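You operate a simulated robot arm through the tools that you are given. There is no shell and no other tool. Be economical: measure what you need, move in short steps, check, and stop when the job is done.

Carry out the task below with a simulated two-armed robot. There is one attempt and no reset: what you move stays moved.

TASK
Move the red holder to the ring in the drying box, shut the hood and brush out the grey tray.
Fine: latch the ring first; stand the brush back in its cup. Set down upright: orange brush. What is to be rubbed or washed off counts as gone when no trace of it is left.
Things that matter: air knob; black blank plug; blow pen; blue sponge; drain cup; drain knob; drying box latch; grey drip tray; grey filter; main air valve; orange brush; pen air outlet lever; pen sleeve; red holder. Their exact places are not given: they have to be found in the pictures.

Only the result counts: the job must be done as asked and must still hold three seconds after the hand-in. Knocking over, shifting, dropping, spilling or breaking anything else fails it.

THE ROBOT
Two 7-joint arms with two-finger parallel grippers on one trunk, on a base that drives. Base frame: it is fixed to the floor where the robot stands at the start and does not move with it; the origin is under the middle of the robot, x ahead of it, y to its left, z up. Lengths are in mm, angles in degrees, forces in N, time in s.
The left shoulder is at the start at [50, 168, 1107], the right one opposite. With the tool pointing down near the work surface each hand reaches from about 100 to 660 mm from the robot's upright axis, wherever it stands, measured 20 degrees to its own side. Places, roughly: air knob [1300, 0, 1100]; black blank plug (3x3x7 cm) [1000, -100, 800]; blue sponge [2000, 250, 750]; drain cup [1250, 0, 750]; drain knob [1200, 0, 900]; drying box latch [500, -100, 800]; grey drip tray [1750, 0, 750]; grey filter [1250, 0, 1000]; main air valve [1100, 0, 1000]; orange brush [2000, 0, 750]; pen air outlet lever [1400, -100, 800]; pen sleeve [900, 0, 900]; red holder [1750, 0, 750]; red hose plug [1250, 0, 750]; sleeve screw [900, -100, 800]; spare air outlet lever [1800, -100, 800]. Payload 1.57 kg a hand.
The tool frame of a hand sits at the grasp point between the pads (the TCP): z along the fingers, y along the line on which they close. The tips reach 30 mm beyond it. The gripper opens to 80 mm. The fingers are 17 mm wide and 12 mm thick; the gripper's body (40 by 82 mm) begins 80 mm behind the TCP.
Orientation is that of the tool frame in the base frame, as a unit quaternion [w, x, y, z]. With the fingers straight down and closing along the base's y, the tool's x points along the base's -x, its y along +y and its z along -z.

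THE INTERFACE
- The arms move only by the tool move_arm. It takes "left_increments", "right_increments" or both (then of equal length, played together; a hand with none holds still); each is a list of rows, each a list of 3 entries, a list of its own where there are three numbers: the closure in counts, from 0 (fully open) to 255 (shut), then the shift along the tool's x, y, z in mm, then the turn, a rotation vector about the tool's x, y, z in degrees. In form: [[fingers, [dx, dy, dz], [rx, ry, rz]], ...]. A call has 1 to 12 rows; each row is the pose to reach, as a shift and turn from the pose commanded when the call began, along the tool's axes at that moment. Rows are played at 5 a second. More than 50 mm and 8.6 degrees between two rows, or a gripper value outside its range, and nothing of the call is played. A pose out of reach is approached as far as the arm can. The call stops where the force on the tool passes 90 N (or 10 N more than at its start, if that is more) or the arm is blocked; 0.2 s more then pass. The fingers move at their own pace (about 45 mm/s each) and stop on an object; they squeeze with about 25 N. The grip force told is the motor's: it shows also when the fingers shut on nothing. Time passes only in rows, and 0.2 s behind the last, so rows that repeat a pose let the fingers close. It gives the time, the measured TCP pose, the force on the tool (base axes), the opening and the grip force at its end, in the units of the frame above (readings bear some noise), with the torque about the TCP (base axes, N m) and any sound that the robot's microphone picked up.
- Cameras (640 x 400 px; columns grow to the right, rows downward): "scene" is now at [132.6, 5.2, 1334.1]; the picture's right is [0.06, -1.00, 0.00], its down [-0.42, -0.03, -0.91] and it looks along [0.90, 0.06, -0.42] (base axes); focal length 214 px, centre (320, 200). "left" rides on the left gripper at [72, 6, -122] in its tool frame; the picture's right is [-0.09, 1.00, 0.00], its down [-0.84, -0.08, -0.54] and it looks along [-0.54, -0.05, 0.84] (tool axes); focal length 238 px, centre (320, 200). "right" rides on the right gripper at [72, -7, -122] in its tool frame; the picture's right is [0.09, 1.00, 0.00], its down [-0.84, 0.08, -0.54] and it looks along [-0.54, 0.05, 0.84] (tool axes); focal length 238 px, centre (320, 200).
- get_image(camera): a new picture of that camera. No time passes.
- move_column(by): slides the trunk up (or, below 0, down) by that many mm; the arms and the scene camera ride with it, the base frame stays. It gives what a move gives, with no picture.
- base_move(legs): drives the robot by 1 to 6 legs, each [ahead, left, turn to the left] in mm, mm and degrees, along the robot's own axes; the way and the turn of a leg run together, so that a leg with both is an arc; at most 1500 mm and 180 degrees a leg. The arms and the cameras ride along, it lands a little off, and it stops where it bumps. It gives what a move gives.
- aim_head(pan, tilt): turns the head with the scene camera to pan (to the left, within 80 degrees either way) and tilt (down, from -29 to 69), counted from straight ahead of the robot. It gives what a move gives.
- probe_pixels(camera, pixels): there is no depth. For up to 12 entries [column, row, z] of the newest picture of that camera ("zoom" is the newest enlarged one), the place [x, y] in the base frame at which the ray of that pixel passes the height z, good to about 2 mm. No time passes.
- zoom(camera, box): a new picture of the part [left, top, right, bottom] of that camera's present view, enlarged. No time passes.
- sign_off(): hands the job in; it is judged then, once.

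Go step by step. Measure first, check grasps and placings, and put right what went wrong. The budget is 80 turns and 58 pictures, counting those below and the enlarged ones. Unless the task says otherwise, let go and move clear before handing in, and close with one line.

The tools are called after "Call:" as a command line: name --argument value ..., lists and objects as JSON in quotes. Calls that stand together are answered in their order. move_arm: Moves the arms, as the interface text tells. Its arguments: {"type":"object","properties":{"left_increments":{"type":"array","items":{"type":"array"}},"right_increments":{"type":"array","items":{"type":"array"}}},"required":[]} The other tools are called the same way: move_column (by) slides the trunk up or down; base_move (legs) drives the base; aim_head (pan, tilt) turns the head that bears the scene camera; get_image (camera) takes a picture; probe_pixels (camera, pixels) gives the place at which the rays of pixels pass given heights; zoom (camera, box) takes an enlarged picture of a part of a camera's view; sign_off () hands the job in.

At the start:

```text
t: 0.0
left_tool_pos: [382.8, 150.2, 1284.3]
left_ee_rot: [0.0, 0.0, 1.0, -0.002]
left_wrist_force: [0.7, -0.6, 0.6]
left_wrist_torque: [-0.02, 0.02, -0.01]
left_width: 79.9
left_finger_force: 0.0
right_tool_pos: [323.2, -128.2, 1247.5]
right_ee_rot: [0.001, 0.0, 1.0, 0.0]
right_wrist_force: [-0.2, -0.6, 0.1]
right_wrist_torque: [-0.02, -0.01, 0.01]
right_width: 79.9
right_finger_force: 0.0
trunk travel left (down, up): [-275.0, 168.0]
robot x, y, heading: [3.9, -1.1, 0.1]
head pan, tilt: [3.6, 25.0]
```

scene: 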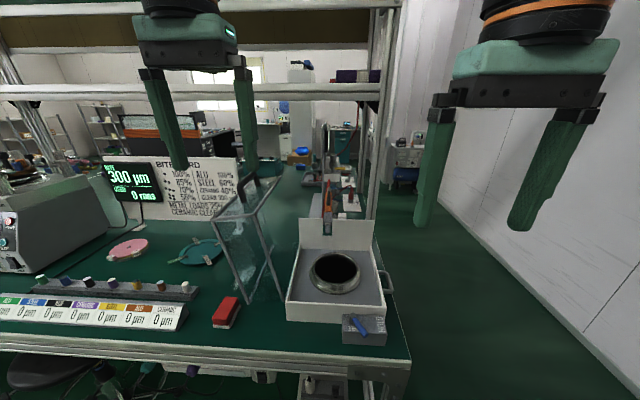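
right: 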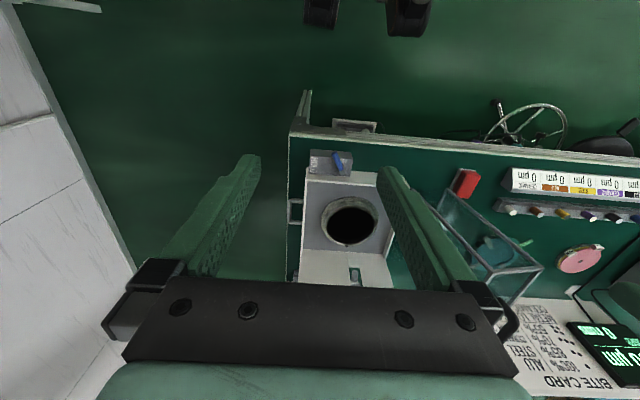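
left: 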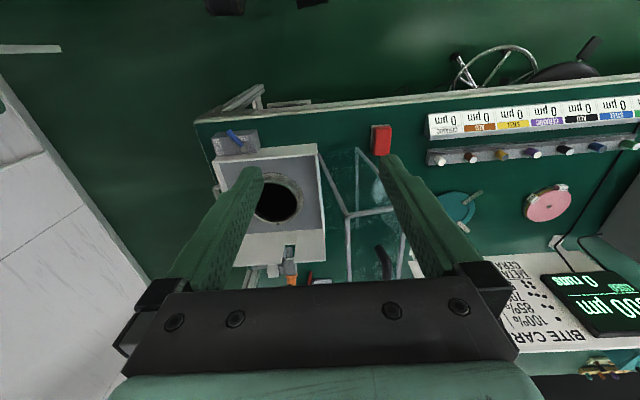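

The picture shows a white box with a ring at (335,272), a blue lever at (360,327), a glass hood at (245,235), and more things further back near (330,190). I'll enlarge these parts.

Call:
zoom --camera "scene" --box '[190, 200, 420, 350]'

Call:
zoom --camera "scene" --box '[270, 110, 400, 240]'

Call:
probe_pixels --camera "scene" --pixels '[[335, 272, 800], [360, 327, 800], [226, 312, 780], [330, 200, 780], [350, 195, 780], [300, 160, 760]]'

```text
2.67 times, centred on (305, 275) of scene
```

zoom: 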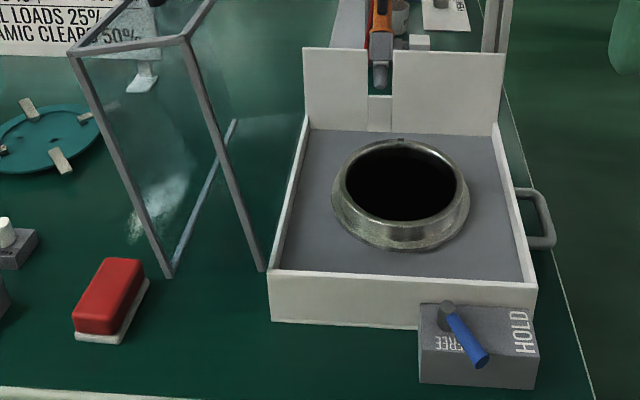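

```text
3.08 times, centred on (335, 175) of scene
```

zoom: 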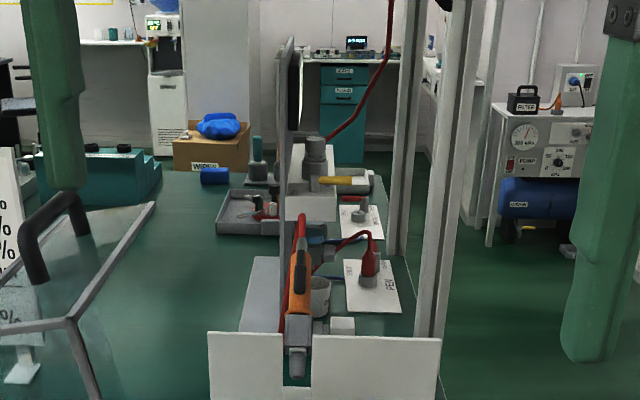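

```text
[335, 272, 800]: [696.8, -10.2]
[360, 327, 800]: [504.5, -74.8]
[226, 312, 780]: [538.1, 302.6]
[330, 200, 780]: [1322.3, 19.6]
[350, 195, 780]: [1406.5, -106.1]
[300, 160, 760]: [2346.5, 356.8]
```

The latch (blue lever) points near FREE at about (500,-75). I'll look closer with the right hand camera and check the side aisle with the head.

Call:
zoom --camera "right" --box '[270, 120, 430, 300]'

Call:
aim_head --pan -25 --tilt 35

Call:
get_image --camera "scene"

```text
2.22 times, centred on (350, 210) of right
```

zoom: 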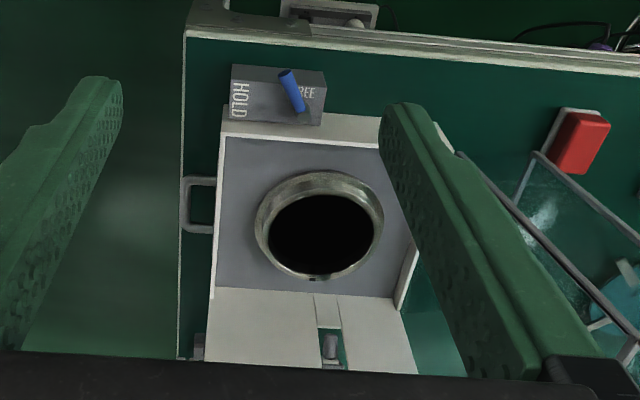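

```text
t: 0.9
left_tool_pos: [382.4, 150.4, 1282.7]
left_ee_rot: [0.0, 0.0, 1.0, 0.0]
left_wrist_force: [-0.4, 0.1, -0.3]
left_wrist_torque: [0.07, -0.04, 0.01]
left_width: 80.2
left_finger_force: 0.1
right_tool_pos: [322.0, -129.3, 1247.5]
right_ee_rot: [0.0, 0.0, 1.0, -0.001]
right_wrist_force: [-0.7, 0.2, 0.3]
right_wrist_torque: [-0.01, -0.02, 0.0]
right_width: 79.7
right_finger_force: 0.1
trunk travel left (down, up): [-275.0, 168.0]
robot x, y, heading: [2.6, -0.9, 0.1]
head pan, tilt: [-25.0, 35.0]
```

```text
51 pictures are left
```

scene: 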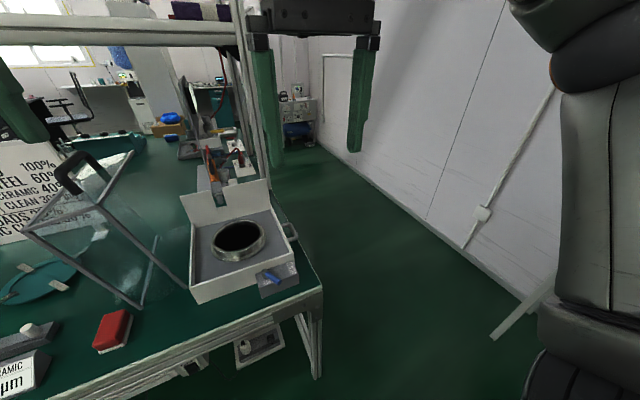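

The aisle on the right is clear. I'll bring the right hand down over the latch for a close look.

Call:
move_arm --right_increments '[[0, [-12, 7, 40], [0, 0, 0]], [0, [-24, 14, 80], [0, 0, 0]], [0, [-36, 20, 120], [0, 0, 0]], [0, [-48, 27, 160], [0, 0, 0]], [0, [-61, 34, 200], [0, 0, 0]], [0, [-73, 40, 238], [0, 0, 0]], [0, [-85, 47, 275], [0, 0, 0]], [0, [-98, 54, 310], [0, 0, 0]]]'

Call:
get_image --camera "right"

```text
t: 2.7
left_tool_pos: [382.8, 149.9, 1282.6]
left_ee_rot: [-0.001, 0.0, 1.0, -0.001]
left_wrist_force: [-0.5, -0.3, -0.2]
left_wrist_torque: [-0.01, 0.03, 0.02]
left_width: 80.1
left_finger_force: 0.1
right_tool_pos: [419.9, -74.5, 937.9]
right_ee_rot: [0.0, 0.0, 1.0, 0.001]
right_wrist_force: [-0.5, 0.7, 0.2]
right_wrist_torque: [0.0, 0.0, 0.04]
right_width: 80.2
right_finger_force: 0.1
trunk travel left (down, up): [-275.0, 168.0]
robot x, y, heading: [-2.8, 2.6, 0.1]
head pan, tilt: [-25.0, 35.0]
```

```text
50 pictures are left
```

right: 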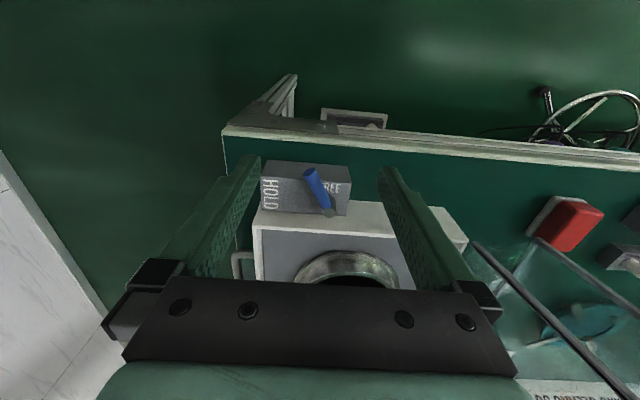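

The blue lever runs from its pivot at about (331,212) to its tip at (310,172). I'll enlarge and probe it.

Call:
zoom --camera "right" --box '[240, 145, 370, 225]'

Call:
zoom --camera "scene" --box '[180, 210, 330, 305]'

Call:
probe_pixels --camera "right" --pixels '[[331, 212, 800], [331, 212, 820], [310, 172, 800], [310, 172, 820], [264, 161, 800], [350, 180, 800], [263, 211, 800]]'

```text
4.92 times, centred on (305, 185) of right
```

zoom: 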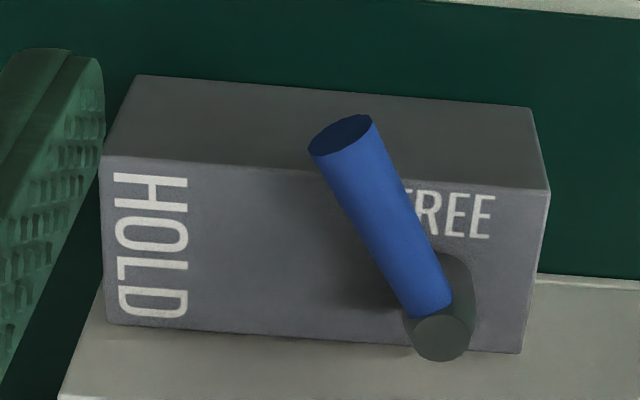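

```text
4.21 times, centred on (255, 258) of scene
```

zoom: 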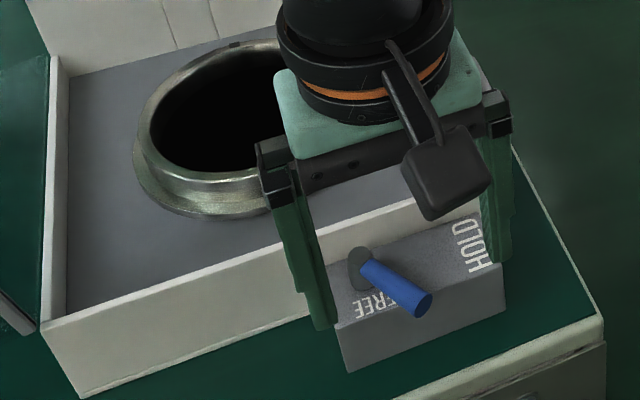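

```text
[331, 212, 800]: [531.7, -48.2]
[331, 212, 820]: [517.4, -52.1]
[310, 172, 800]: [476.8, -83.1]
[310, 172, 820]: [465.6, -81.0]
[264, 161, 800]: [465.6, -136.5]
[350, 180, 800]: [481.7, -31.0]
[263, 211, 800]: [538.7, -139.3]
```

I'll probe the box corners and lever at finer heights.

Call:
probe_pixels --camera "zoom" --pixels '[[370, 260, 800], [430, 300, 815]]'

Call:
probe_pixels --camera "right" --pixels '[[268, 160.2, 760], [260.9, 176.9, 800], [260.9, 176.9, 810], [260.9, 176.9, 790], [261.6, 211, 800], [346, 216.6, 800], [351, 183.6, 800], [331, 213.5, 810], [331, 213.5, 830], [309.5, 172.4, 810], [309.5, 172.4, 830]]'

```text
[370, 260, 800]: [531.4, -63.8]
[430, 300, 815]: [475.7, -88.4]
```

```text
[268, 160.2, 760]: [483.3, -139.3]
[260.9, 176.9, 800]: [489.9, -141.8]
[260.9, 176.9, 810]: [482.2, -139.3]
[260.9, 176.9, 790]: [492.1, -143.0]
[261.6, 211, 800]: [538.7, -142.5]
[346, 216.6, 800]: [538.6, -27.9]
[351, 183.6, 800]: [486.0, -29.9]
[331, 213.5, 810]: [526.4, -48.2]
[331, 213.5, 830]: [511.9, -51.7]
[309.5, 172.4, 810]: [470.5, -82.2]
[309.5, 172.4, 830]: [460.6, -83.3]
```

The latch box top is at about z 808, the hub at (517,-52) and the lever tip at (467,-83, ~820). I'll shut the right fingers and lower them on the +y side of the lever.

Call:
move_arm --right_increments '[[255, [-25, 12, 20], [0, 0, 0]], [255, [-49, 25, 40], [0, 0, 0]], [255, [-49, 25, 50], [0, 0, 0]], [255, [-49, 25, 50], [0, 0, 0]], [255, [-49, 25, 50], [0, 0, 0]], [255, [-49, 25, 50], [0, 0, 0]], [255, [-49, 25, 70], [0, 0, 0]], [255, [-49, 25, 90], [0, 0, 0]], [255, [-49, 25, 94], [0, 0, 0]]]'

Call:
zoom --camera "right" --box '[220, 120, 420, 245]'

Call:
zoom --camera "scene" --box '[180, 210, 330, 305]'

```text
t: 4.7
left_tool_pos: [381.8, 150.7, 1282.9]
left_ee_rot: [-0.001, 0.0, 1.0, -0.001]
left_wrist_force: [-0.6, -0.3, 0.6]
left_wrist_torque: [-0.03, -0.04, -0.01]
left_width: 80.0
left_finger_force: 0.2
right_tool_pos: [470.5, -50.9, 845.1]
right_ee_rot: [0.0, 0.0, 1.0, 0.001]
right_wrist_force: [0.2, -0.1, 0.1]
right_wrist_torque: [0.01, 0.02, 0.01]
right_width: 0.0
right_finger_force: 21.7
trunk travel left (down, up): [-275.0, 168.0]
robot x, y, heading: [0.1, -1.3, -0.1]
head pan, tilt: [-25.0, 35.0]
```

```text
3.20 times, centred on (320, 182) of right
```

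zoom: 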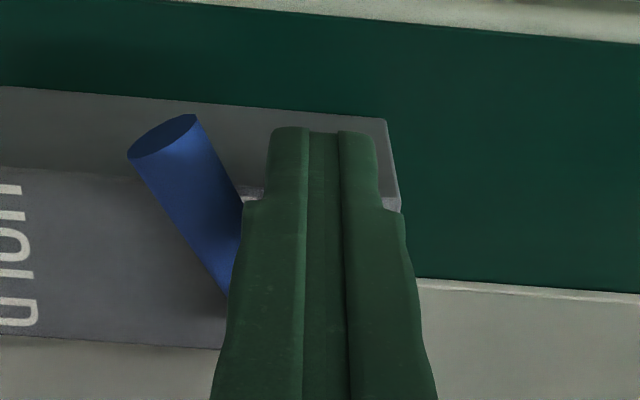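

```text
4.21 times, centred on (255, 258) of scene
```

zoom: 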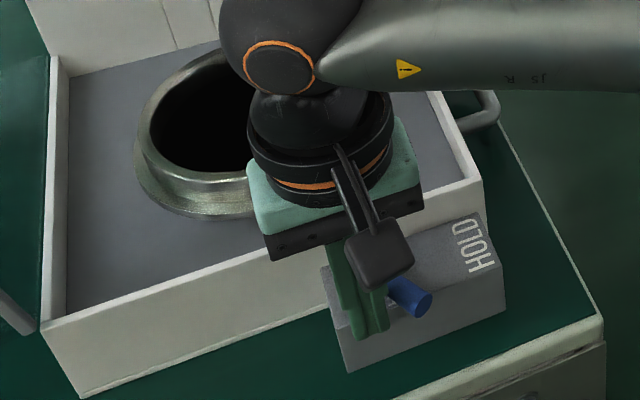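

The shut fingers stand at the +y side of the lever, clear of the box top. I'll sweep in an arc around the hub toward HOLD.

Call:
move_arm --right_increments '[[255, [-2, -9, 0], [0, 0, 0]], [255, [-3, -15, 0], [0, 0, 0]], [255, [-5, -20, 0], [0, 0, 0]], [255, [-8, -26, 0], [0, 0, 0]], [255, [-12, -31, 0], [0, 0, 0]], [255, [-16, -36, 0], [0, 0, 0]], [255, [-21, -40, 0], [0, 0, 0]], [255, [-27, -44, 0], [0, 0, 0]]]'

Call:
zoom --camera "right" --box '[220, 120, 420, 245]'

```text
t: 6.5
left_tool_pos: [381.9, 150.3, 1283.6]
left_ee_rot: [0.001, -0.001, 1.0, -0.001]
left_wrist_force: [0.0, 0.7, 0.0]
left_wrist_torque: [0.0, -0.01, 0.01]
left_width: 80.1
left_finger_force: 0.0
right_tool_pos: [494.1, -93.2, 845.3]
right_ee_rot: [-0.001, -0.002, 1.0, 0.001]
right_wrist_force: [-10.1, 3.6, 0.3]
right_wrist_torque: [0.07, 0.17, 0.0]
right_width: 0.0
right_finger_force: 20.9
trunk travel left (down, up): [-275.0, 168.0]
robot x, y, heading: [1.0, 2.2, 0.2]
head pan, tilt: [-25.0, 35.0]
```

```text
3.20 times, centred on (320, 182) of right
```

zoom: 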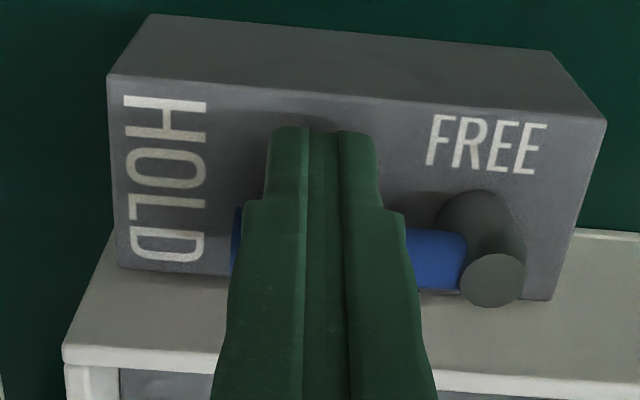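

The lever now points along -y at HOLD with about 10 N back-force. A slight further push will tell whether it is at its stop.

Call:
move_arm --right_increments '[[255, [-4, 0, 0], [0, 0, 0]], [255, [-7, 0, 0], [0, 0, 0]], [255, [-7, 0, 0], [0, 0, 0]]]'

Call:
move_arm --right_increments '[[255, [20, 5, 0], [0, 0, 0]], [255, [30, 5, -40], [0, 0, 0]], [255, [40, 5, -90], [0, 0, 0]]]'

Call:
zoom --camera "right" --box '[200, 120, 440, 270]'

```text
t: 7.3
left_tool_pos: [378.3, 151.2, 1284.9]
left_ee_rot: [0.002, 0.0, 1.0, -0.001]
left_wrist_force: [-0.1, -0.7, -0.7]
left_wrist_torque: [-0.01, -0.02, -0.01]
left_width: 80.1
left_finger_force: 0.0
right_tool_pos: [495.1, -91.9, 844.6]
right_ee_rot: [-0.009, -0.003, 1.0, 0.0]
right_wrist_force: [-45.7, -0.1, -0.7]
right_wrist_torque: [-0.1, 0.78, 0.03]
right_width: 0.0
right_finger_force: 20.6
trunk travel left (down, up): [-275.0, 168.0]
robot x, y, heading: [0.0, -0.5, 0.1]
head pan, tilt: [-25.0, 35.0]
```

```text
refused: row 3 steps farther than a row can; nothing moved
```

```text
2.67 times, centred on (320, 195) of right
```

zoom: 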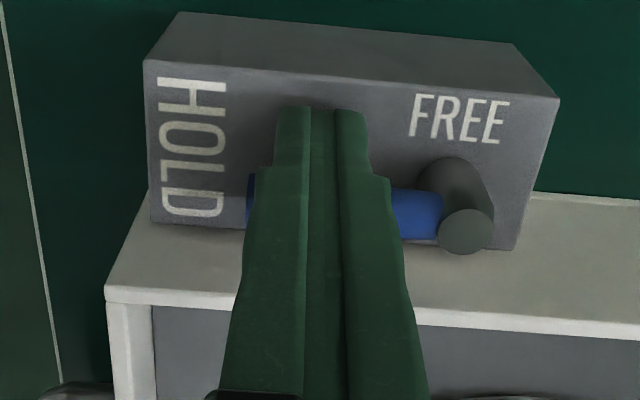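

The lever is at its hard stop (45 N), so the ring is latched. I'll back off and lift the right hand to its travel pose.

Call:
move_arm --right_increments '[[255, [20, 0, 0], [0, 0, 0]], [255, [30, 0, -40], [0, 0, 0]], [0, [45, 0, -85], [0, 0, 0]], [0, [60, 0, -130], [0, 0, 0]], [0, [80, 0, -175], [0, 0, 0]], [0, [100, 0, -218], [0, 0, 0]], [0, [120, 0, -260], [0, 0, 0]], [0, [140, 0, -305], [0, 0, 0]], [0, [160, 0, -350], [0, 0, 0]], [0, [175, 0, -390], [0, 0, 0]]]'

Call:
aim_head --pan -10 --tilt 25

Call:
zoom --camera "scene" --box '[160, 150, 400, 300]'

```text
t: 9.5
left_tool_pos: [382.0, 150.7, 1282.2]
left_ee_rot: [0.001, 0.0, 1.0, 0.0]
left_wrist_force: [0.8, 1.6, 0.4]
left_wrist_torque: [-0.02, -0.02, -0.03]
left_width: 80.0
left_finger_force: 0.1
right_tool_pos: [327.9, -94.5, 1235.0]
right_ee_rot: [0.0, 0.0, 1.0, 0.001]
right_wrist_force: [0.1, -0.3, -0.4]
right_wrist_torque: [0.04, -0.02, 0.01]
right_width: 79.8
right_finger_force: 0.1
trunk travel left (down, up): [-275.0, 168.0]
robot x, y, heading: [0.5, -4.2, 0.4]
head pan, tilt: [-25.0, 35.0]
```

```text
t: 10.3
left_tool_pos: [382.1, 150.7, 1283.2]
left_ee_rot: [0.0, 0.0, 1.0, -0.001]
left_wrist_force: [-0.5, 0.2, 0.4]
left_wrist_torque: [0.02, -0.03, -0.03]
left_width: 80.3
left_finger_force: 0.1
right_tool_pos: [328.8, -95.2, 1233.5]
right_ee_rot: [0.0, 0.001, 1.0, 0.0]
right_wrist_force: [0.3, -0.5, 0.1]
right_wrist_torque: [-0.01, -0.01, -0.03]
right_width: 79.9
right_finger_force: 0.1
trunk travel left (down, up): [-275.0, 168.0]
robot x, y, heading: [1.9, 1.0, 0.2]
head pan, tilt: [-10.0, 25.0]
```

```text
2.67 times, centred on (280, 225) of scene
```

zoom: 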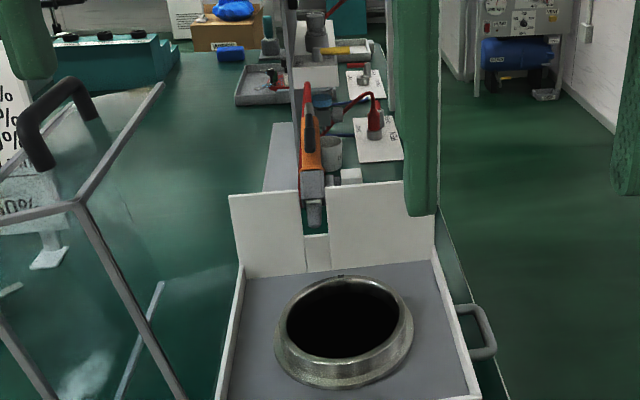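

The latch lever is clear. I'll check the width of the aisle before driving.

Call:
aim_head --pan -30 --tilt 20

Call:
get_image --camera "scene"

Call:
probe_pixels --camera "scene" --pixels '[[450, 250, 0], [400, 205, 0], [500, 295, 0], [300, 250, 760], [270, 200, 760], [325, 150, 0]]'

```text
t: 11.1
left_tool_pos: [381.7, 150.4, 1282.1]
left_ee_rot: [0.0, 0.001, 1.0, -0.002]
left_wrist_force: [0.0, -0.2, 0.8]
left_wrist_torque: [-0.01, 0.0, 0.02]
left_width: 80.2
left_finger_force: 0.1
right_tool_pos: [329.6, -94.8, 1234.1]
right_ee_rot: [-0.001, 0.0, 1.0, 0.0]
right_wrist_force: [-0.7, 0.1, 0.2]
right_wrist_torque: [0.03, 0.01, 0.01]
right_width: 79.9
right_finger_force: 0.0
trunk travel left (down, up): [-275.0, 168.0]
robot x, y, heading: [-2.4, 1.1, 0.2]
head pan, tilt: [-30.0, 20.0]
```

```text
42 pictures are left
```

scene: 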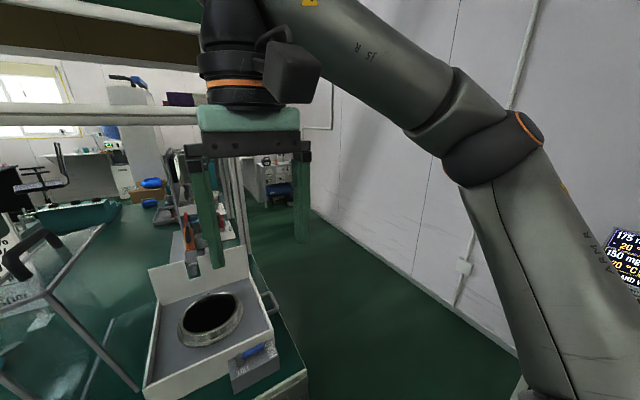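

```text
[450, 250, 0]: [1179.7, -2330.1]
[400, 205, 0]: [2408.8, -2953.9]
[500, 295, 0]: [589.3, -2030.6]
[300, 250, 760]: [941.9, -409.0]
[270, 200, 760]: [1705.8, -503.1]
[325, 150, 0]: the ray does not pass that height
```

The aisle is wide (wall foot beyond about y -1500). I'll drive right 800, ahead 1750, then turn left to face the tray end of the bench.

Call:
base_move --legs '[[0, -850, 0], [1450, 0, 0], [300, 0, 0], [0, 0, 90]]'

Call:
aim_head --pan 0 --tilt 30

Call:
get_image --camera "scene"

```text
t: 28.0
left_tool_pos: [1619.4, -470.9, 1282.8]
left_ee_rot: [-0.001, 0.711, -0.703, 0.0]
left_wrist_force: [-0.4, 0.5, 0.1]
left_wrist_torque: [0.05, -0.03, 0.02]
left_width: 79.6
left_finger_force: 0.0
right_tool_pos: [1864.4, -521.0, 1233.7]
right_ee_rot: [-0.001, 0.711, -0.703, 0.0]
right_wrist_force: [0.6, -0.2, -0.2]
right_wrist_torque: [0.01, 0.03, 0.01]
right_width: 80.1
right_finger_force: 0.0
trunk travel left (down, up): [-275.0, 168.0]
robot x, y, heading: [1775.0, -846.0, 90.6]
head pan, tilt: [-30.0, 20.0]
```

```text
t: 29.0
left_tool_pos: [1618.9, -469.7, 1282.5]
left_ee_rot: [0.0, 0.711, -0.703, 0.0]
left_wrist_force: [-0.5, -0.1, 0.5]
left_wrist_torque: [-0.02, 0.02, 0.01]
left_width: 80.0
left_finger_force: 0.1
right_tool_pos: [1864.8, -521.4, 1233.3]
right_ee_rot: [0.001, 0.711, -0.704, -0.001]
right_wrist_force: [0.0, -0.9, 0.2]
right_wrist_torque: [-0.01, -0.01, -0.01]
right_width: 80.1
right_finger_force: 0.0
trunk travel left (down, up): [-275.0, 168.0]
robot x, y, heading: [1774.7, -848.7, 90.5]
head pan, tilt: [0.0, 30.0]
```

```text
41 pictures are left
```

scene: 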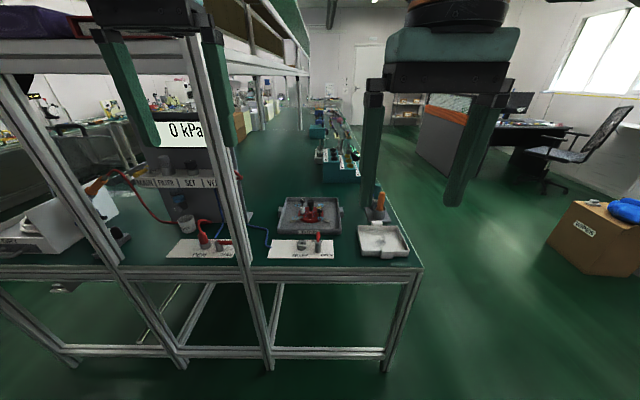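

The grey tray with the red holder is at (310,213), the orange brush in a cup at about (380,205), and another tray is at (383,240). I'll enlarge them.

Call:
zoom --camera "scene" --box '[250, 140, 420, 270]'

Call:
probe_pixels --camera "scene" --pixels '[[310, 215, 790], [380, 205, 800], [383, 240, 770], [258, 262, 760], [420, 268, 760], [245, 190, 760]]'

```text
3.08 times, centred on (335, 205) of scene
```

zoom: 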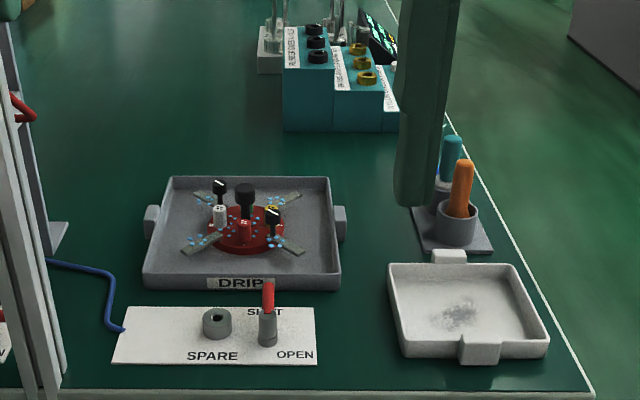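

```text
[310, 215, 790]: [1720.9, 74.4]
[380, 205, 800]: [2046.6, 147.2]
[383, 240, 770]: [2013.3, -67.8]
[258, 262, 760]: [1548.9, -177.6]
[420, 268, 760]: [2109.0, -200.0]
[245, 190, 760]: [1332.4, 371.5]
```

The red holder is at about (1721,74) with a black centre knob, and the brush is at about (2046,147). I'll move right a little, to clear the post at x about 1549, and come closer.

Call:
base_move --legs '[[0, -110, 0], [200, 0, 0], [90, 0, 0]]'

Call:
aim_head --pan 5 --tilt 42

Call:
get_image --camera "left"

Call:
get_image --camera "scene"

```text
t: 32.1
left_tool_pos: [1724.9, -176.7, 1283.1]
left_ee_rot: [0.0, 0.711, -0.703, 0.001]
left_wrist_force: [-1.1, 0.2, 0.2]
left_wrist_torque: [-0.02, -0.03, -0.01]
left_width: 79.9
left_finger_force: 0.1
right_tool_pos: [1971.3, -226.6, 1234.4]
right_ee_rot: [0.001, 0.711, -0.703, -0.001]
right_wrist_force: [-0.7, 0.5, -0.3]
right_wrist_torque: [-0.05, 0.04, 0.01]
right_width: 80.0
right_finger_force: 0.0
trunk travel left (down, up): [-275.0, 168.0]
robot x, y, heading: [1878.3, -561.1, 90.8]
head pan, tilt: [0.0, 30.0]
```

```text
t: 32.8
left_tool_pos: [1725.7, -178.1, 1282.7]
left_ee_rot: [0.0, 0.712, -0.703, 0.0]
left_wrist_force: [0.1, 0.1, 0.1]
left_wrist_torque: [-0.02, -0.05, -0.03]
left_width: 80.0
left_finger_force: 0.0
right_tool_pos: [1972.0, -229.4, 1234.3]
right_ee_rot: [0.0, 0.711, -0.703, -0.001]
right_wrist_force: [0.5, 0.7, 0.1]
right_wrist_torque: [0.01, 0.03, 0.02]
right_width: 79.7
right_finger_force: 0.0
trunk travel left (down, up): [-275.0, 168.0]
robot x, y, heading: [1878.3, -556.5, 90.6]
head pan, tilt: [5.0, 42.0]
```

```text
39 pictures are left
```

left: 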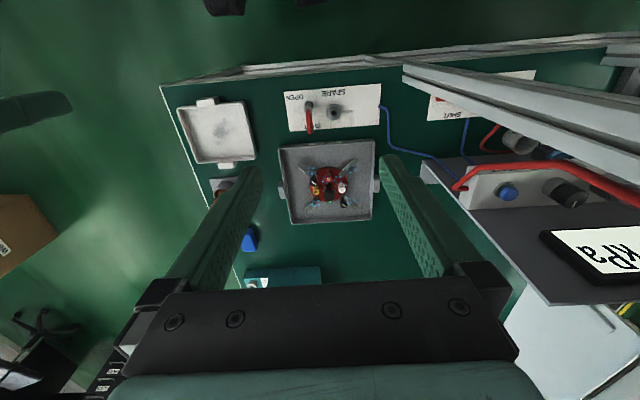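

```text
38 pictures are left
```

scene: 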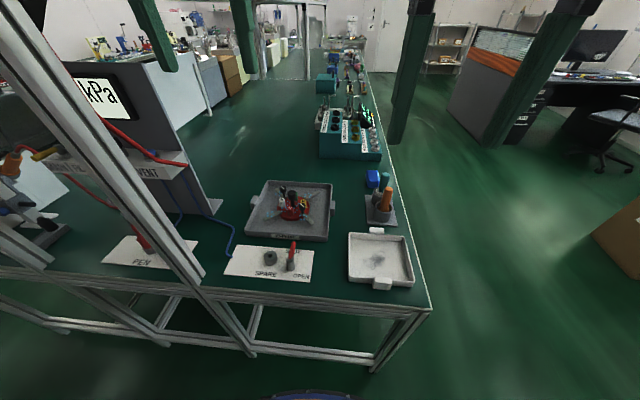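

I'll enlarge the tray and cup from both cameras.

Call:
zoom --camera "scene" --box '[240, 160, 430, 295]'

Call:
zoom --camera "left" --box '[270, 130, 390, 230]'

Call:
probe_pixels --camera "left" --pixels '[[327, 185, 800], [327, 185, 760], [279, 147, 775], [374, 142, 775], [376, 216, 775], [290, 223, 775], [223, 185, 775], [217, 132, 765]]'

```text
2.96 times, centred on (335, 228) of scene
```

zoom: 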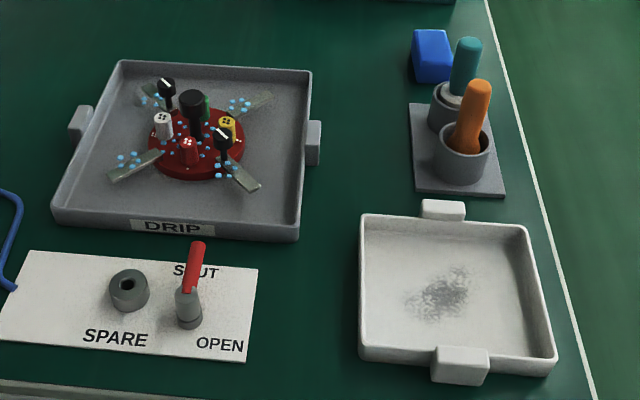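

```text
4.00 times, centred on (330, 180) of left
```

zoom: 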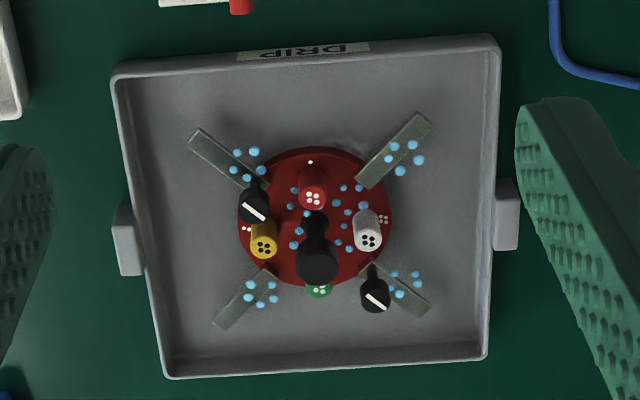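

```text
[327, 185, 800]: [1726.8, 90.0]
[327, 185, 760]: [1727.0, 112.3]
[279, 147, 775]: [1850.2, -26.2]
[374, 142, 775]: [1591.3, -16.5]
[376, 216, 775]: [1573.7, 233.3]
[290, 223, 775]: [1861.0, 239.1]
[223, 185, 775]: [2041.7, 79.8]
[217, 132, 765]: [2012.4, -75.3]
```

The holder has a tall black centre knob with drops and coloured posts around. I'll triangulate the knob from both views.

Call:
probe_pixels --camera "left" --pixels '[[327.5, 200.5, 780], [327.5, 200.5, 820], [327.5, 200.5, 860], [326.3, 189, 780], [326.3, 189, 800]]'

Call:
probe_pixels --camera "scene" --pixels '[[291.8, 193.5, 780], [291.8, 193.5, 820], [291.8, 193.5, 860], [293.4, 209, 780], [293.4, 209, 800], [387, 188, 840], [391, 209, 790]]'

```text
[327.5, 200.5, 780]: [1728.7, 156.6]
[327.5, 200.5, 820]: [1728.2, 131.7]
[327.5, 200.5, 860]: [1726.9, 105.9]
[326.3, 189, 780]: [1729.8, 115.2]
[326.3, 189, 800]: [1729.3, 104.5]
```

```text
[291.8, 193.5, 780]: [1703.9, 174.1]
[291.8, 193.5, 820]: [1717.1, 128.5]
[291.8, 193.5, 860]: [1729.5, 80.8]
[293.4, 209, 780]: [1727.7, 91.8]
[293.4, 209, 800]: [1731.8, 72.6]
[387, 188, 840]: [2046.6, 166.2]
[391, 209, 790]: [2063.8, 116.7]
```

The readings disagree a bit, so I'll bring the left hand closer above the holder.

Call:
move_arm --left_increments '[[0, [-22, 0, 37], [0, 0, 0]], [0, [-44, 0, 74], [0, 0, 0]], [0, [-66, 0, 111], [0, 0, 0]], [0, [-88, 0, 148], [0, 0, 0]], [0, [-110, 0, 185], [0, 0, 0]], [0, [-130, 0, 222], [0, 0, 0]], [0, [-150, 0, 259], [0, 0, 0]], [0, [-170, 0, 296], [0, 0, 0]], [0, [-190, 0, 323], [0, 0, 0]]]'

Call:
get_image --camera "left"

```text
t: 34.8
left_tool_pos: [1723.9, 11.5, 960.1]
left_ee_rot: [0.0, 0.71, -0.704, 0.0]
left_wrist_force: [-0.2, 0.0, 0.0]
left_wrist_torque: [0.02, 0.01, 0.02]
left_width: 80.1
left_finger_force: 0.0
right_tool_pos: [1972.2, -227.9, 1234.4]
right_ee_rot: [0.0, 0.711, -0.703, -0.001]
right_wrist_force: [0.4, -0.2, 1.0]
right_wrist_torque: [0.03, 0.04, 0.01]
right_width: 80.1
right_finger_force: 0.1
trunk travel left (down, up): [-275.0, 168.0]
robot x, y, heading: [1879.9, -558.4, 90.4]
head pan, tilt: [5.0, 42.0]
```

```text
35 pictures are left
```

left: 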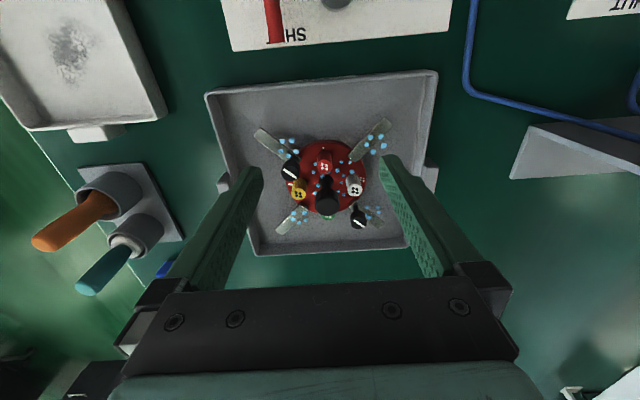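

Knob top now near (327,203), disc about rows 139–214. I'll probe them and enlarge.

Call:
zoom --camera "left" --box '[240, 105, 420, 240]'

Call:
probe_pixels --camera "left" --pixels '[[327, 203, 800], [327, 203, 830], [326, 176, 770], [326, 176, 790], [285, 176, 780], [366, 176, 780], [326, 139, 780], [326, 214, 780], [208, 95, 785], [437, 72, 785], [258, 250, 785]]'

```text
2.96 times, centred on (330, 172) of left
```

zoom: 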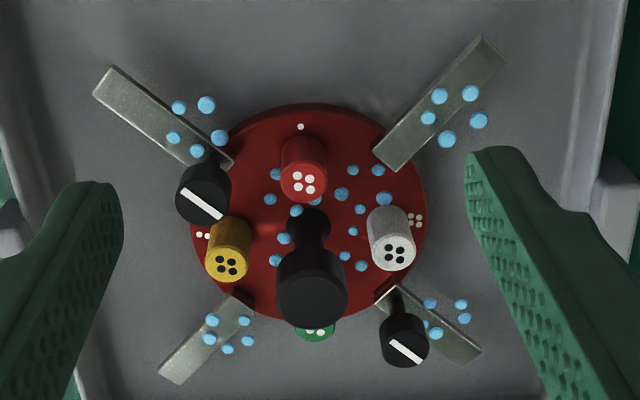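

```text
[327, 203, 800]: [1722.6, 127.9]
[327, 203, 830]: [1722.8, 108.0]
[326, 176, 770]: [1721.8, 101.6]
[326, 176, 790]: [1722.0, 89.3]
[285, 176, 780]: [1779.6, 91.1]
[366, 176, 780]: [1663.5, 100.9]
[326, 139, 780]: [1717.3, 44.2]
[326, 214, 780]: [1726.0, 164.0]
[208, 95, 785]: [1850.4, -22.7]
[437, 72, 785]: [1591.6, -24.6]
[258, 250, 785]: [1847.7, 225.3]
```

The disc centre is at about (1722,93) and the knob top near z 857. The coloured posts sit on the axes and the black ones on one diagonal, so I'll turn the gripper 45° to straddle the free diagonal, hovering above the knob first.

Call:
move_arm --left_increments '[[0, [-14, 0, 5], [0, 0, -7.5]], [0, [-28, 0, 10], [0, 0, -15]], [0, [-42, 1, 15], [0, 0, -22.5]], [0, [-56, 1, 20], [0, 0, -30]], [0, [-70, 1, 25], [0, 0, -37.5]], [0, [-81.5, 1.3, 45], [0, 0, -45]], [0, [-81.5, 1.3, 60], [0, 0, -45]]]'

Call:
zoom --camera "left" --box '[200, 90, 440, 250]'

Call:
zoom --camera "scene" --box '[240, 150, 350, 240]'

```text
t: 36.4
left_tool_pos: [1716.4, 64.6, 907.1]
left_ee_rot: [-0.001, 0.926, -0.377, 0.0]
left_wrist_force: [0.4, 0.5, 0.3]
left_wrist_torque: [0.02, -0.02, 0.0]
left_width: 80.1
left_finger_force: 0.1
left hand out of reach, approached as far as the arm can: row 4, 5, 6, 7
right_tool_pos: [1971.0, -229.3, 1233.8]
right_ee_rot: [0.0, 0.71, -0.704, 0.0]
right_wrist_force: [0.1, 0.0, 0.3]
right_wrist_torque: [0.02, -0.04, -0.01]
right_width: 80.2
right_finger_force: 0.0
trunk travel left (down, up): [-275.0, 168.0]
robot x, y, heading: [1879.1, -557.0, 90.8]
head pan, tilt: [5.0, 42.0]
```

```text
2.50 times, centred on (320, 170) of left
```

zoom: 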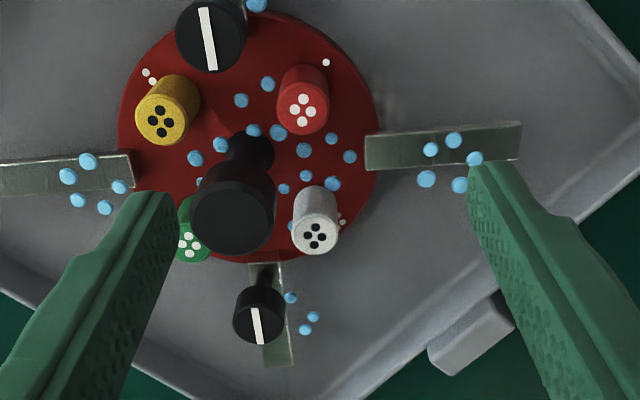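

```text
4.44 times, centred on (295, 195) of scene
```

zoom: 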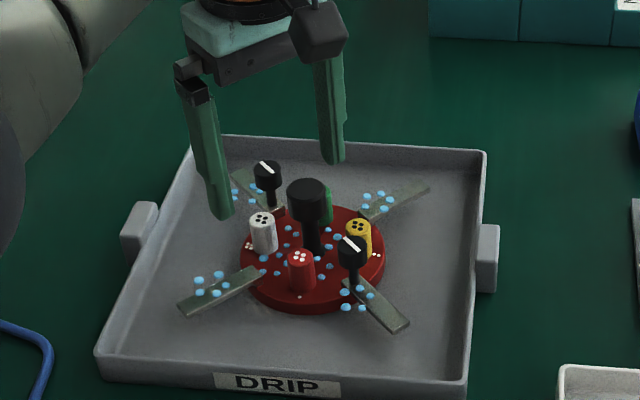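

The left hand fell about 30 mm short, so I'll lift a little and bring the base 65 mm closer.

Call:
move_arm --left_increments '[[0, [0, 0, -25], [0, 0, 0]], [0, [0, 0, -50], [0, 0, 0]]]'

Call:
base_move --legs '[[65, 0, 0]]'

```text
t: 37.0
left_tool_pos: [1715.8, 61.1, 957.3]
left_ee_rot: [-0.001, 0.926, -0.377, 0.001]
left_wrist_force: [0.2, 0.2, -0.1]
left_wrist_torque: [0.0, -0.01, 0.01]
left_width: 80.0
left_finger_force: 0.0
right_tool_pos: [1971.1, -229.0, 1234.8]
right_ee_rot: [0.0, 0.711, -0.704, 0.0]
right_wrist_force: [0.6, 1.1, 0.1]
right_wrist_torque: [0.0, -0.01, 0.02]
right_width: 80.1
right_finger_force: 0.0
trunk travel left (down, up): [-275.0, 168.0]
robot x, y, heading: [1880.2, -558.7, 90.8]
head pan, tilt: [5.0, 42.0]
```

```text
t: 38.0
left_tool_pos: [1714.3, 126.4, 957.3]
left_ee_rot: [-0.001, 0.926, -0.377, 0.0]
left_wrist_force: [0.4, 0.2, 0.4]
left_wrist_torque: [-0.03, -0.01, 0.03]
left_width: 79.7
left_finger_force: 0.1
right_tool_pos: [1971.4, -163.1, 1234.9]
right_ee_rot: [0.001, 0.711, -0.703, 0.0]
right_wrist_force: [0.0, -0.2, -0.5]
right_wrist_torque: [0.01, -0.03, 0.0]
right_width: 80.0
right_finger_force: 0.0
trunk travel left (down, up): [-275.0, 168.0]
robot x, y, heading: [1881.5, -489.9, 90.3]
head pan, tilt: [5.0, 42.0]
```

No bump. I'll centre the hand over the knob at (1722,93).

Call:
move_arm --left_increments '[[0, [14, 9, 0], [0, 0, 0]], [0, [28.8, 18, 30], [0, 0, 0]], [0, [28.8, 18, 50], [0, 0, 0]]]'

Call:
get_image --camera "left"

```text
t: 38.8
left_tool_pos: [1723.2, 94.1, 908.0]
left_ee_rot: [0.0, 0.926, -0.378, 0.0]
left_wrist_force: [-0.5, -0.5, -0.3]
left_wrist_torque: [0.01, 0.01, -0.03]
left_width: 80.0
left_finger_force: 0.2
right_tool_pos: [1970.5, -164.2, 1233.6]
right_ee_rot: [0.001, 0.711, -0.703, 0.0]
right_wrist_force: [-0.5, -0.4, 0.3]
right_wrist_torque: [0.01, -0.02, 0.03]
right_width: 80.0
right_finger_force: 0.1
trunk travel left (down, up): [-275.0, 168.0]
robot x, y, heading: [1879.3, -499.8, 90.6]
head pan, tilt: [5.0, 42.0]
```

```text
31 pictures are left
```

left: 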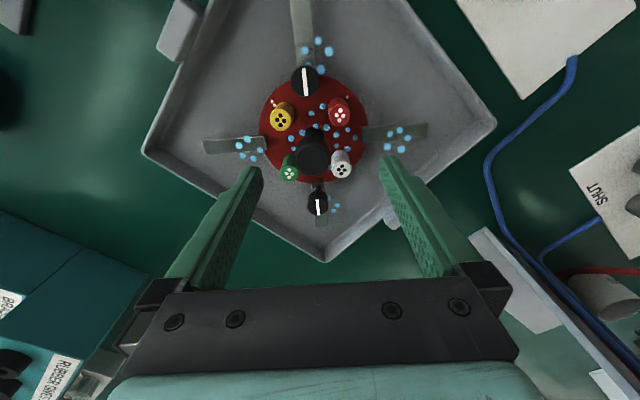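

I'll probe the knob top (313,153) and disc centre in this view.

Call:
probe_pixels --camera "left" --pixels '[[313, 155, 857], [313, 155, 845], [315, 132, 785], [315, 132, 775], [281, 120, 810], [341, 172, 810], [304, 80, 840], [317, 205, 840]]'

```text
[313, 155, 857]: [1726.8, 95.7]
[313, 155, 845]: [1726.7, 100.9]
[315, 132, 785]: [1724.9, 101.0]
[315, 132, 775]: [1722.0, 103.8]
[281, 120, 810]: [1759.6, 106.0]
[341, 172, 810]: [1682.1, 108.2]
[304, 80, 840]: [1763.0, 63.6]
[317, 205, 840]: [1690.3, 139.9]
```

The knob is at about (1726,97). I'll correct by 4 mm, lower to z 845 and close.

Call:
move_arm --left_increments '[[0, [-1, -4.6, 20], [0, 0, 0]], [0, [-1, -4.6, 45], [0, 0, 0]], [0, [-1, -4.6, 63], [0, 0, 0]], [255, [-1, -4.6, 63], [0, 0, 0]], [255, [-1, -4.6, 63], [0, 0, 0]], [255, [-1, -4.6, 63], [0, 0, 0]], [255, [-1, -4.6, 63], [0, 0, 0]], [255, [-1, -4.6, 63], [0, 0, 0]], [255, [-1, -4.6, 63], [0, 0, 0]]]'

Call:
zoom --camera "left" --box '[200, 70, 440, 230]'

```text
t: 40.8
left_tool_pos: [1725.6, 97.7, 844.5]
left_ee_rot: [0.0, 0.926, -0.377, 0.0]
left_wrist_force: [1.3, 0.8, 0.1]
left_wrist_torque: [0.03, 0.0, -0.05]
left_width: 29.4
left_finger_force: 25.1
right_tool_pos: [1970.7, -164.2, 1234.1]
right_ee_rot: [0.0, 0.71, -0.704, 0.0]
right_wrist_force: [-0.2, 1.0, -0.4]
right_wrist_torque: [0.0, 0.0, 0.0]
right_width: 79.9
right_finger_force: 0.0
trunk travel left (down, up): [-275.0, 168.0]
robot x, y, heading: [1880.7, -491.4, 90.4]
head pan, tilt: [5.0, 42.0]
```

```text
2.50 times, centred on (320, 150) of left
```

zoom: 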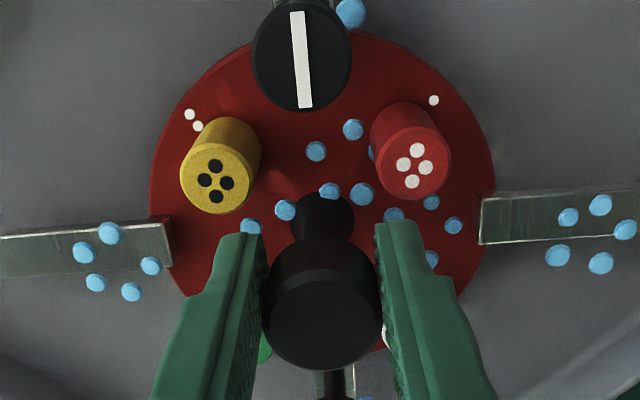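

The knob is held at 29.4 mm. I'll lift slowly and check.

Call:
move_arm --left_increments '[[255, [0, 0, -10], [0, 0, 0]], [255, [0, 0, -25], [0, 0, 0]], [255, [0, 0, -45], [0, 0, 0]], [255, [0, 0, -70], [0, 0, 0]], [255, [0, 0, -100], [0, 0, 0]], [255, [0, 0, -130], [0, 0, 0]], [255, [0, 0, -160], [0, 0, 0]]]'

Call:
zoom --camera "scene" --box '[210, 90, 430, 300]'

```text
t: 42.4
left_tool_pos: [1726.0, 96.9, 1004.9]
left_ee_rot: [0.0, 0.926, -0.378, 0.001]
left_wrist_force: [0.0, -0.7, -3.6]
left_wrist_torque: [-0.01, -0.04, -0.03]
left_width: 29.5
left_finger_force: 25.0
right_tool_pos: [1970.0, -164.2, 1234.7]
right_ee_rot: [0.001, 0.711, -0.704, 0.0]
right_wrist_force: [0.1, -0.9, 0.4]
right_wrist_torque: [-0.01, -0.03, 0.02]
right_width: 79.9
right_finger_force: 0.0
trunk travel left (down, up): [-275.0, 168.0]
robot x, y, heading: [1880.6, -493.7, 90.7]
head pan, tilt: [5.0, 42.0]
```

```text
1.90 times, centred on (320, 195) of scene
```

zoom: 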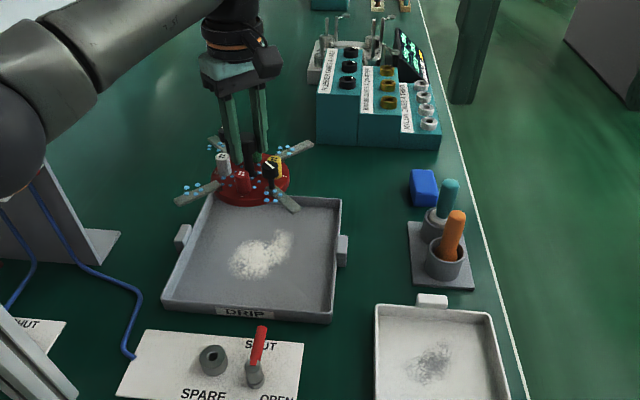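

The holder is held (about 0.35 kg) and the grey drip tray shows a pale residue at zoom (260,255). I'll back the base out, then retract the arm and check the grip.

Call:
base_move --legs '[[-360, 0, 0]]'

Call:
move_arm --left_increments '[[255, [25, 25, -10], [0, 0, 0]], [255, [50, 50, -20], [0, 0, 0]], [255, [75, 75, -30], [0, 0, 0]], [255, [100, 100, -40], [0, 0, 0]], [255, [125, 125, -50], [0, 0, 0]]]'

```text
t: 44.7
left_tool_pos: [1729.0, -260.9, 1004.4]
left_ee_rot: [-0.001, 0.926, -0.377, 0.0]
left_wrist_force: [-0.3, 0.4, -4.6]
left_wrist_torque: [-0.02, 0.01, 0.03]
left_width: 28.9
left_finger_force: 24.9
right_tool_pos: [1974.2, -522.4, 1234.6]
right_ee_rot: [0.0, 0.711, -0.703, 0.0]
right_wrist_force: [0.3, 0.1, 0.1]
right_wrist_torque: [0.02, 0.01, -0.03]
right_width: 80.1
right_finger_force: 0.1
trunk travel left (down, up): [-275.0, 168.0]
robot x, y, heading: [1878.3, -855.8, 90.9]
head pan, tilt: [5.0, 42.0]
```

```text
t: 45.9
left_tool_pos: [1730.0, -439.8, 1054.5]
left_ee_rot: [0.0, 0.926, -0.377, 0.001]
left_wrist_force: [-0.1, 0.0, -4.4]
left_wrist_torque: [0.0, -0.01, 0.01]
left_width: 29.3
left_finger_force: 25.2
right_tool_pos: [1974.9, -522.6, 1234.5]
right_ee_rot: [0.0, 0.711, -0.703, 0.0]
right_wrist_force: [0.4, -0.1, -0.3]
right_wrist_torque: [0.02, 0.04, 0.03]
right_width: 80.0
right_finger_force: 0.0
trunk travel left (down, up): [-275.0, 168.0]
robot x, y, heading: [1888.3, -852.9, 90.3]
head pan, tilt: [5.0, 42.0]
```

The grip holds. I'll turn to face +x, back down the aisle and come round to the front of the box.

Call:
base_move --legs '[[0, 0, -90], [-1200, 0, 0], [-800, 0, 0], [0, 850, 0]]'

Call:
aim_head --pan 5 --tilt 30

Call:
get_image --camera "scene"

```text
t: 58.3
left_tool_pos: [692.3, -703.1, 1053.6]
left_ee_rot: [-0.002, -0.391, 0.921, 0.001]
left_wrist_force: [0.4, 0.1, -4.8]
left_wrist_torque: [-0.02, 0.05, 0.03]
left_width: 28.9
left_finger_force: 24.6
right_tool_pos: [609.1, -947.1, 1232.9]
right_ee_rot: [0.0, -0.009, 1.0, 0.002]
right_wrist_force: [0.3, 0.2, 0.2]
right_wrist_torque: [-0.01, 0.01, 0.02]
right_width: 80.0
right_finger_force: 0.0
trunk travel left (down, up): [-275.0, 168.0]
robot x, y, heading: [278.7, -855.6, 1.2]
head pan, tilt: [5.0, 42.0]
stopped in leg 3: the robot was blocked; the commanded pose is now the measured one
```

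```text
t: 59.1
left_tool_pos: [690.5, -703.4, 1055.0]
left_ee_rot: [0.0, -0.391, 0.921, 0.0]
left_wrist_force: [0.3, 0.7, -4.8]
left_wrist_torque: [-0.04, 0.04, 0.02]
left_width: 28.8
left_finger_force: 25.5
right_tool_pos: [608.2, -947.5, 1234.7]
right_ee_rot: [0.0, -0.009, 1.0, 0.001]
right_wrist_force: [0.5, 0.2, -0.3]
right_wrist_torque: [-0.04, 0.01, 0.0]
right_width: 80.0
right_finger_force: 0.1
trunk travel left (down, up): [-275.0, 168.0]
robot x, y, heading: [275.5, -861.1, 0.8]
head pan, tilt: [5.0, 30.0]
```

```text
28 pictures are left
```

scene: 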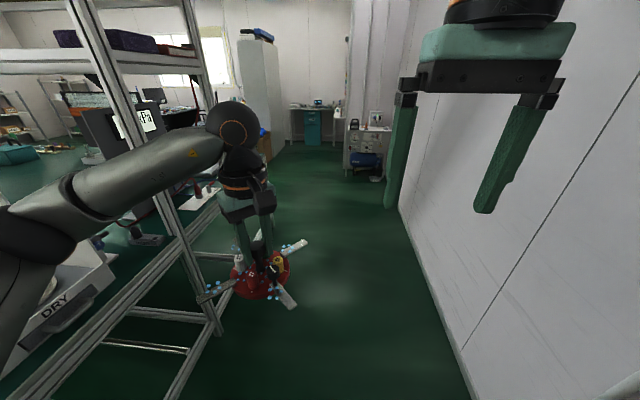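

The base was blocked at x 279, though it passed here on the way out. I'll look to the left and right sides to see what touches.

Call:
aim_head --pan 65 --tilt 40

Call:
get_image --camera "scene"

Call:
aim_head --pan -75 --tilt 45

Call:
get_image --camera "scene"

```text
t: 60.4
left_tool_pos: [691.9, -702.4, 1055.4]
left_ee_rot: [0.0, -0.39, 0.921, -0.001]
left_wrist_force: [-0.7, -0.6, -4.0]
left_wrist_torque: [-0.03, -0.01, -0.02]
left_width: 29.2
left_finger_force: 24.7
right_tool_pos: [609.2, -947.3, 1234.3]
right_ee_rot: [0.0, -0.009, 1.0, 0.001]
right_wrist_force: [0.6, 0.2, -0.1]
right_wrist_torque: [0.0, -0.02, -0.01]
right_width: 79.8
right_finger_force: 0.0
trunk travel left (down, up): [-275.0, 168.0]
robot x, y, heading: [278.2, -857.7, 1.2]
head pan, tilt: [65.0, 40.0]
```

```text
27 pictures are left
```

scene: 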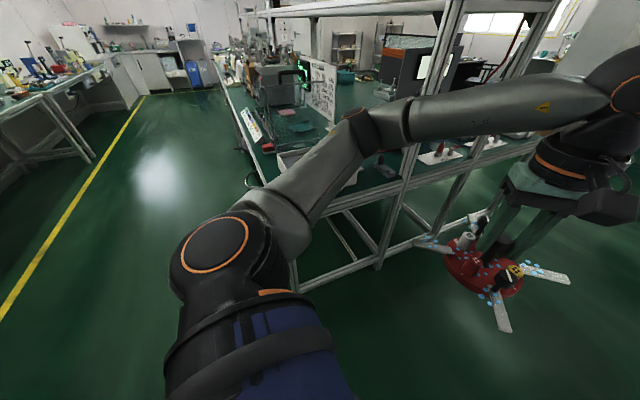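

```text
t: 62.6
left_tool_pos: [691.2, -704.0, 1054.0]
left_ee_rot: [-0.001, -0.391, 0.92, 0.0]
left_wrist_force: [0.2, 0.1, -4.5]
left_wrist_torque: [-0.04, 0.03, 0.0]
left_width: 28.8
left_finger_force: 24.7
right_tool_pos: [608.3, -946.7, 1234.5]
right_ee_rot: [0.0, -0.01, 1.0, 0.0]
right_wrist_force: [-0.2, 0.6, -0.6]
right_wrist_torque: [-0.03, 0.0, -0.01]
right_width: 80.1
right_finger_force: 0.1
trunk travel left (down, up): [-275.0, 168.0]
robot x, y, heading: [279.6, -860.0, 1.1]
head pan, tilt: [-75.0, 45.0]
```

```text
26 pictures are left
```

scene: 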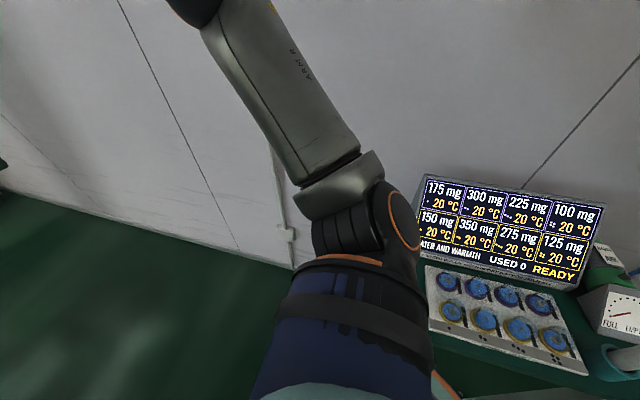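

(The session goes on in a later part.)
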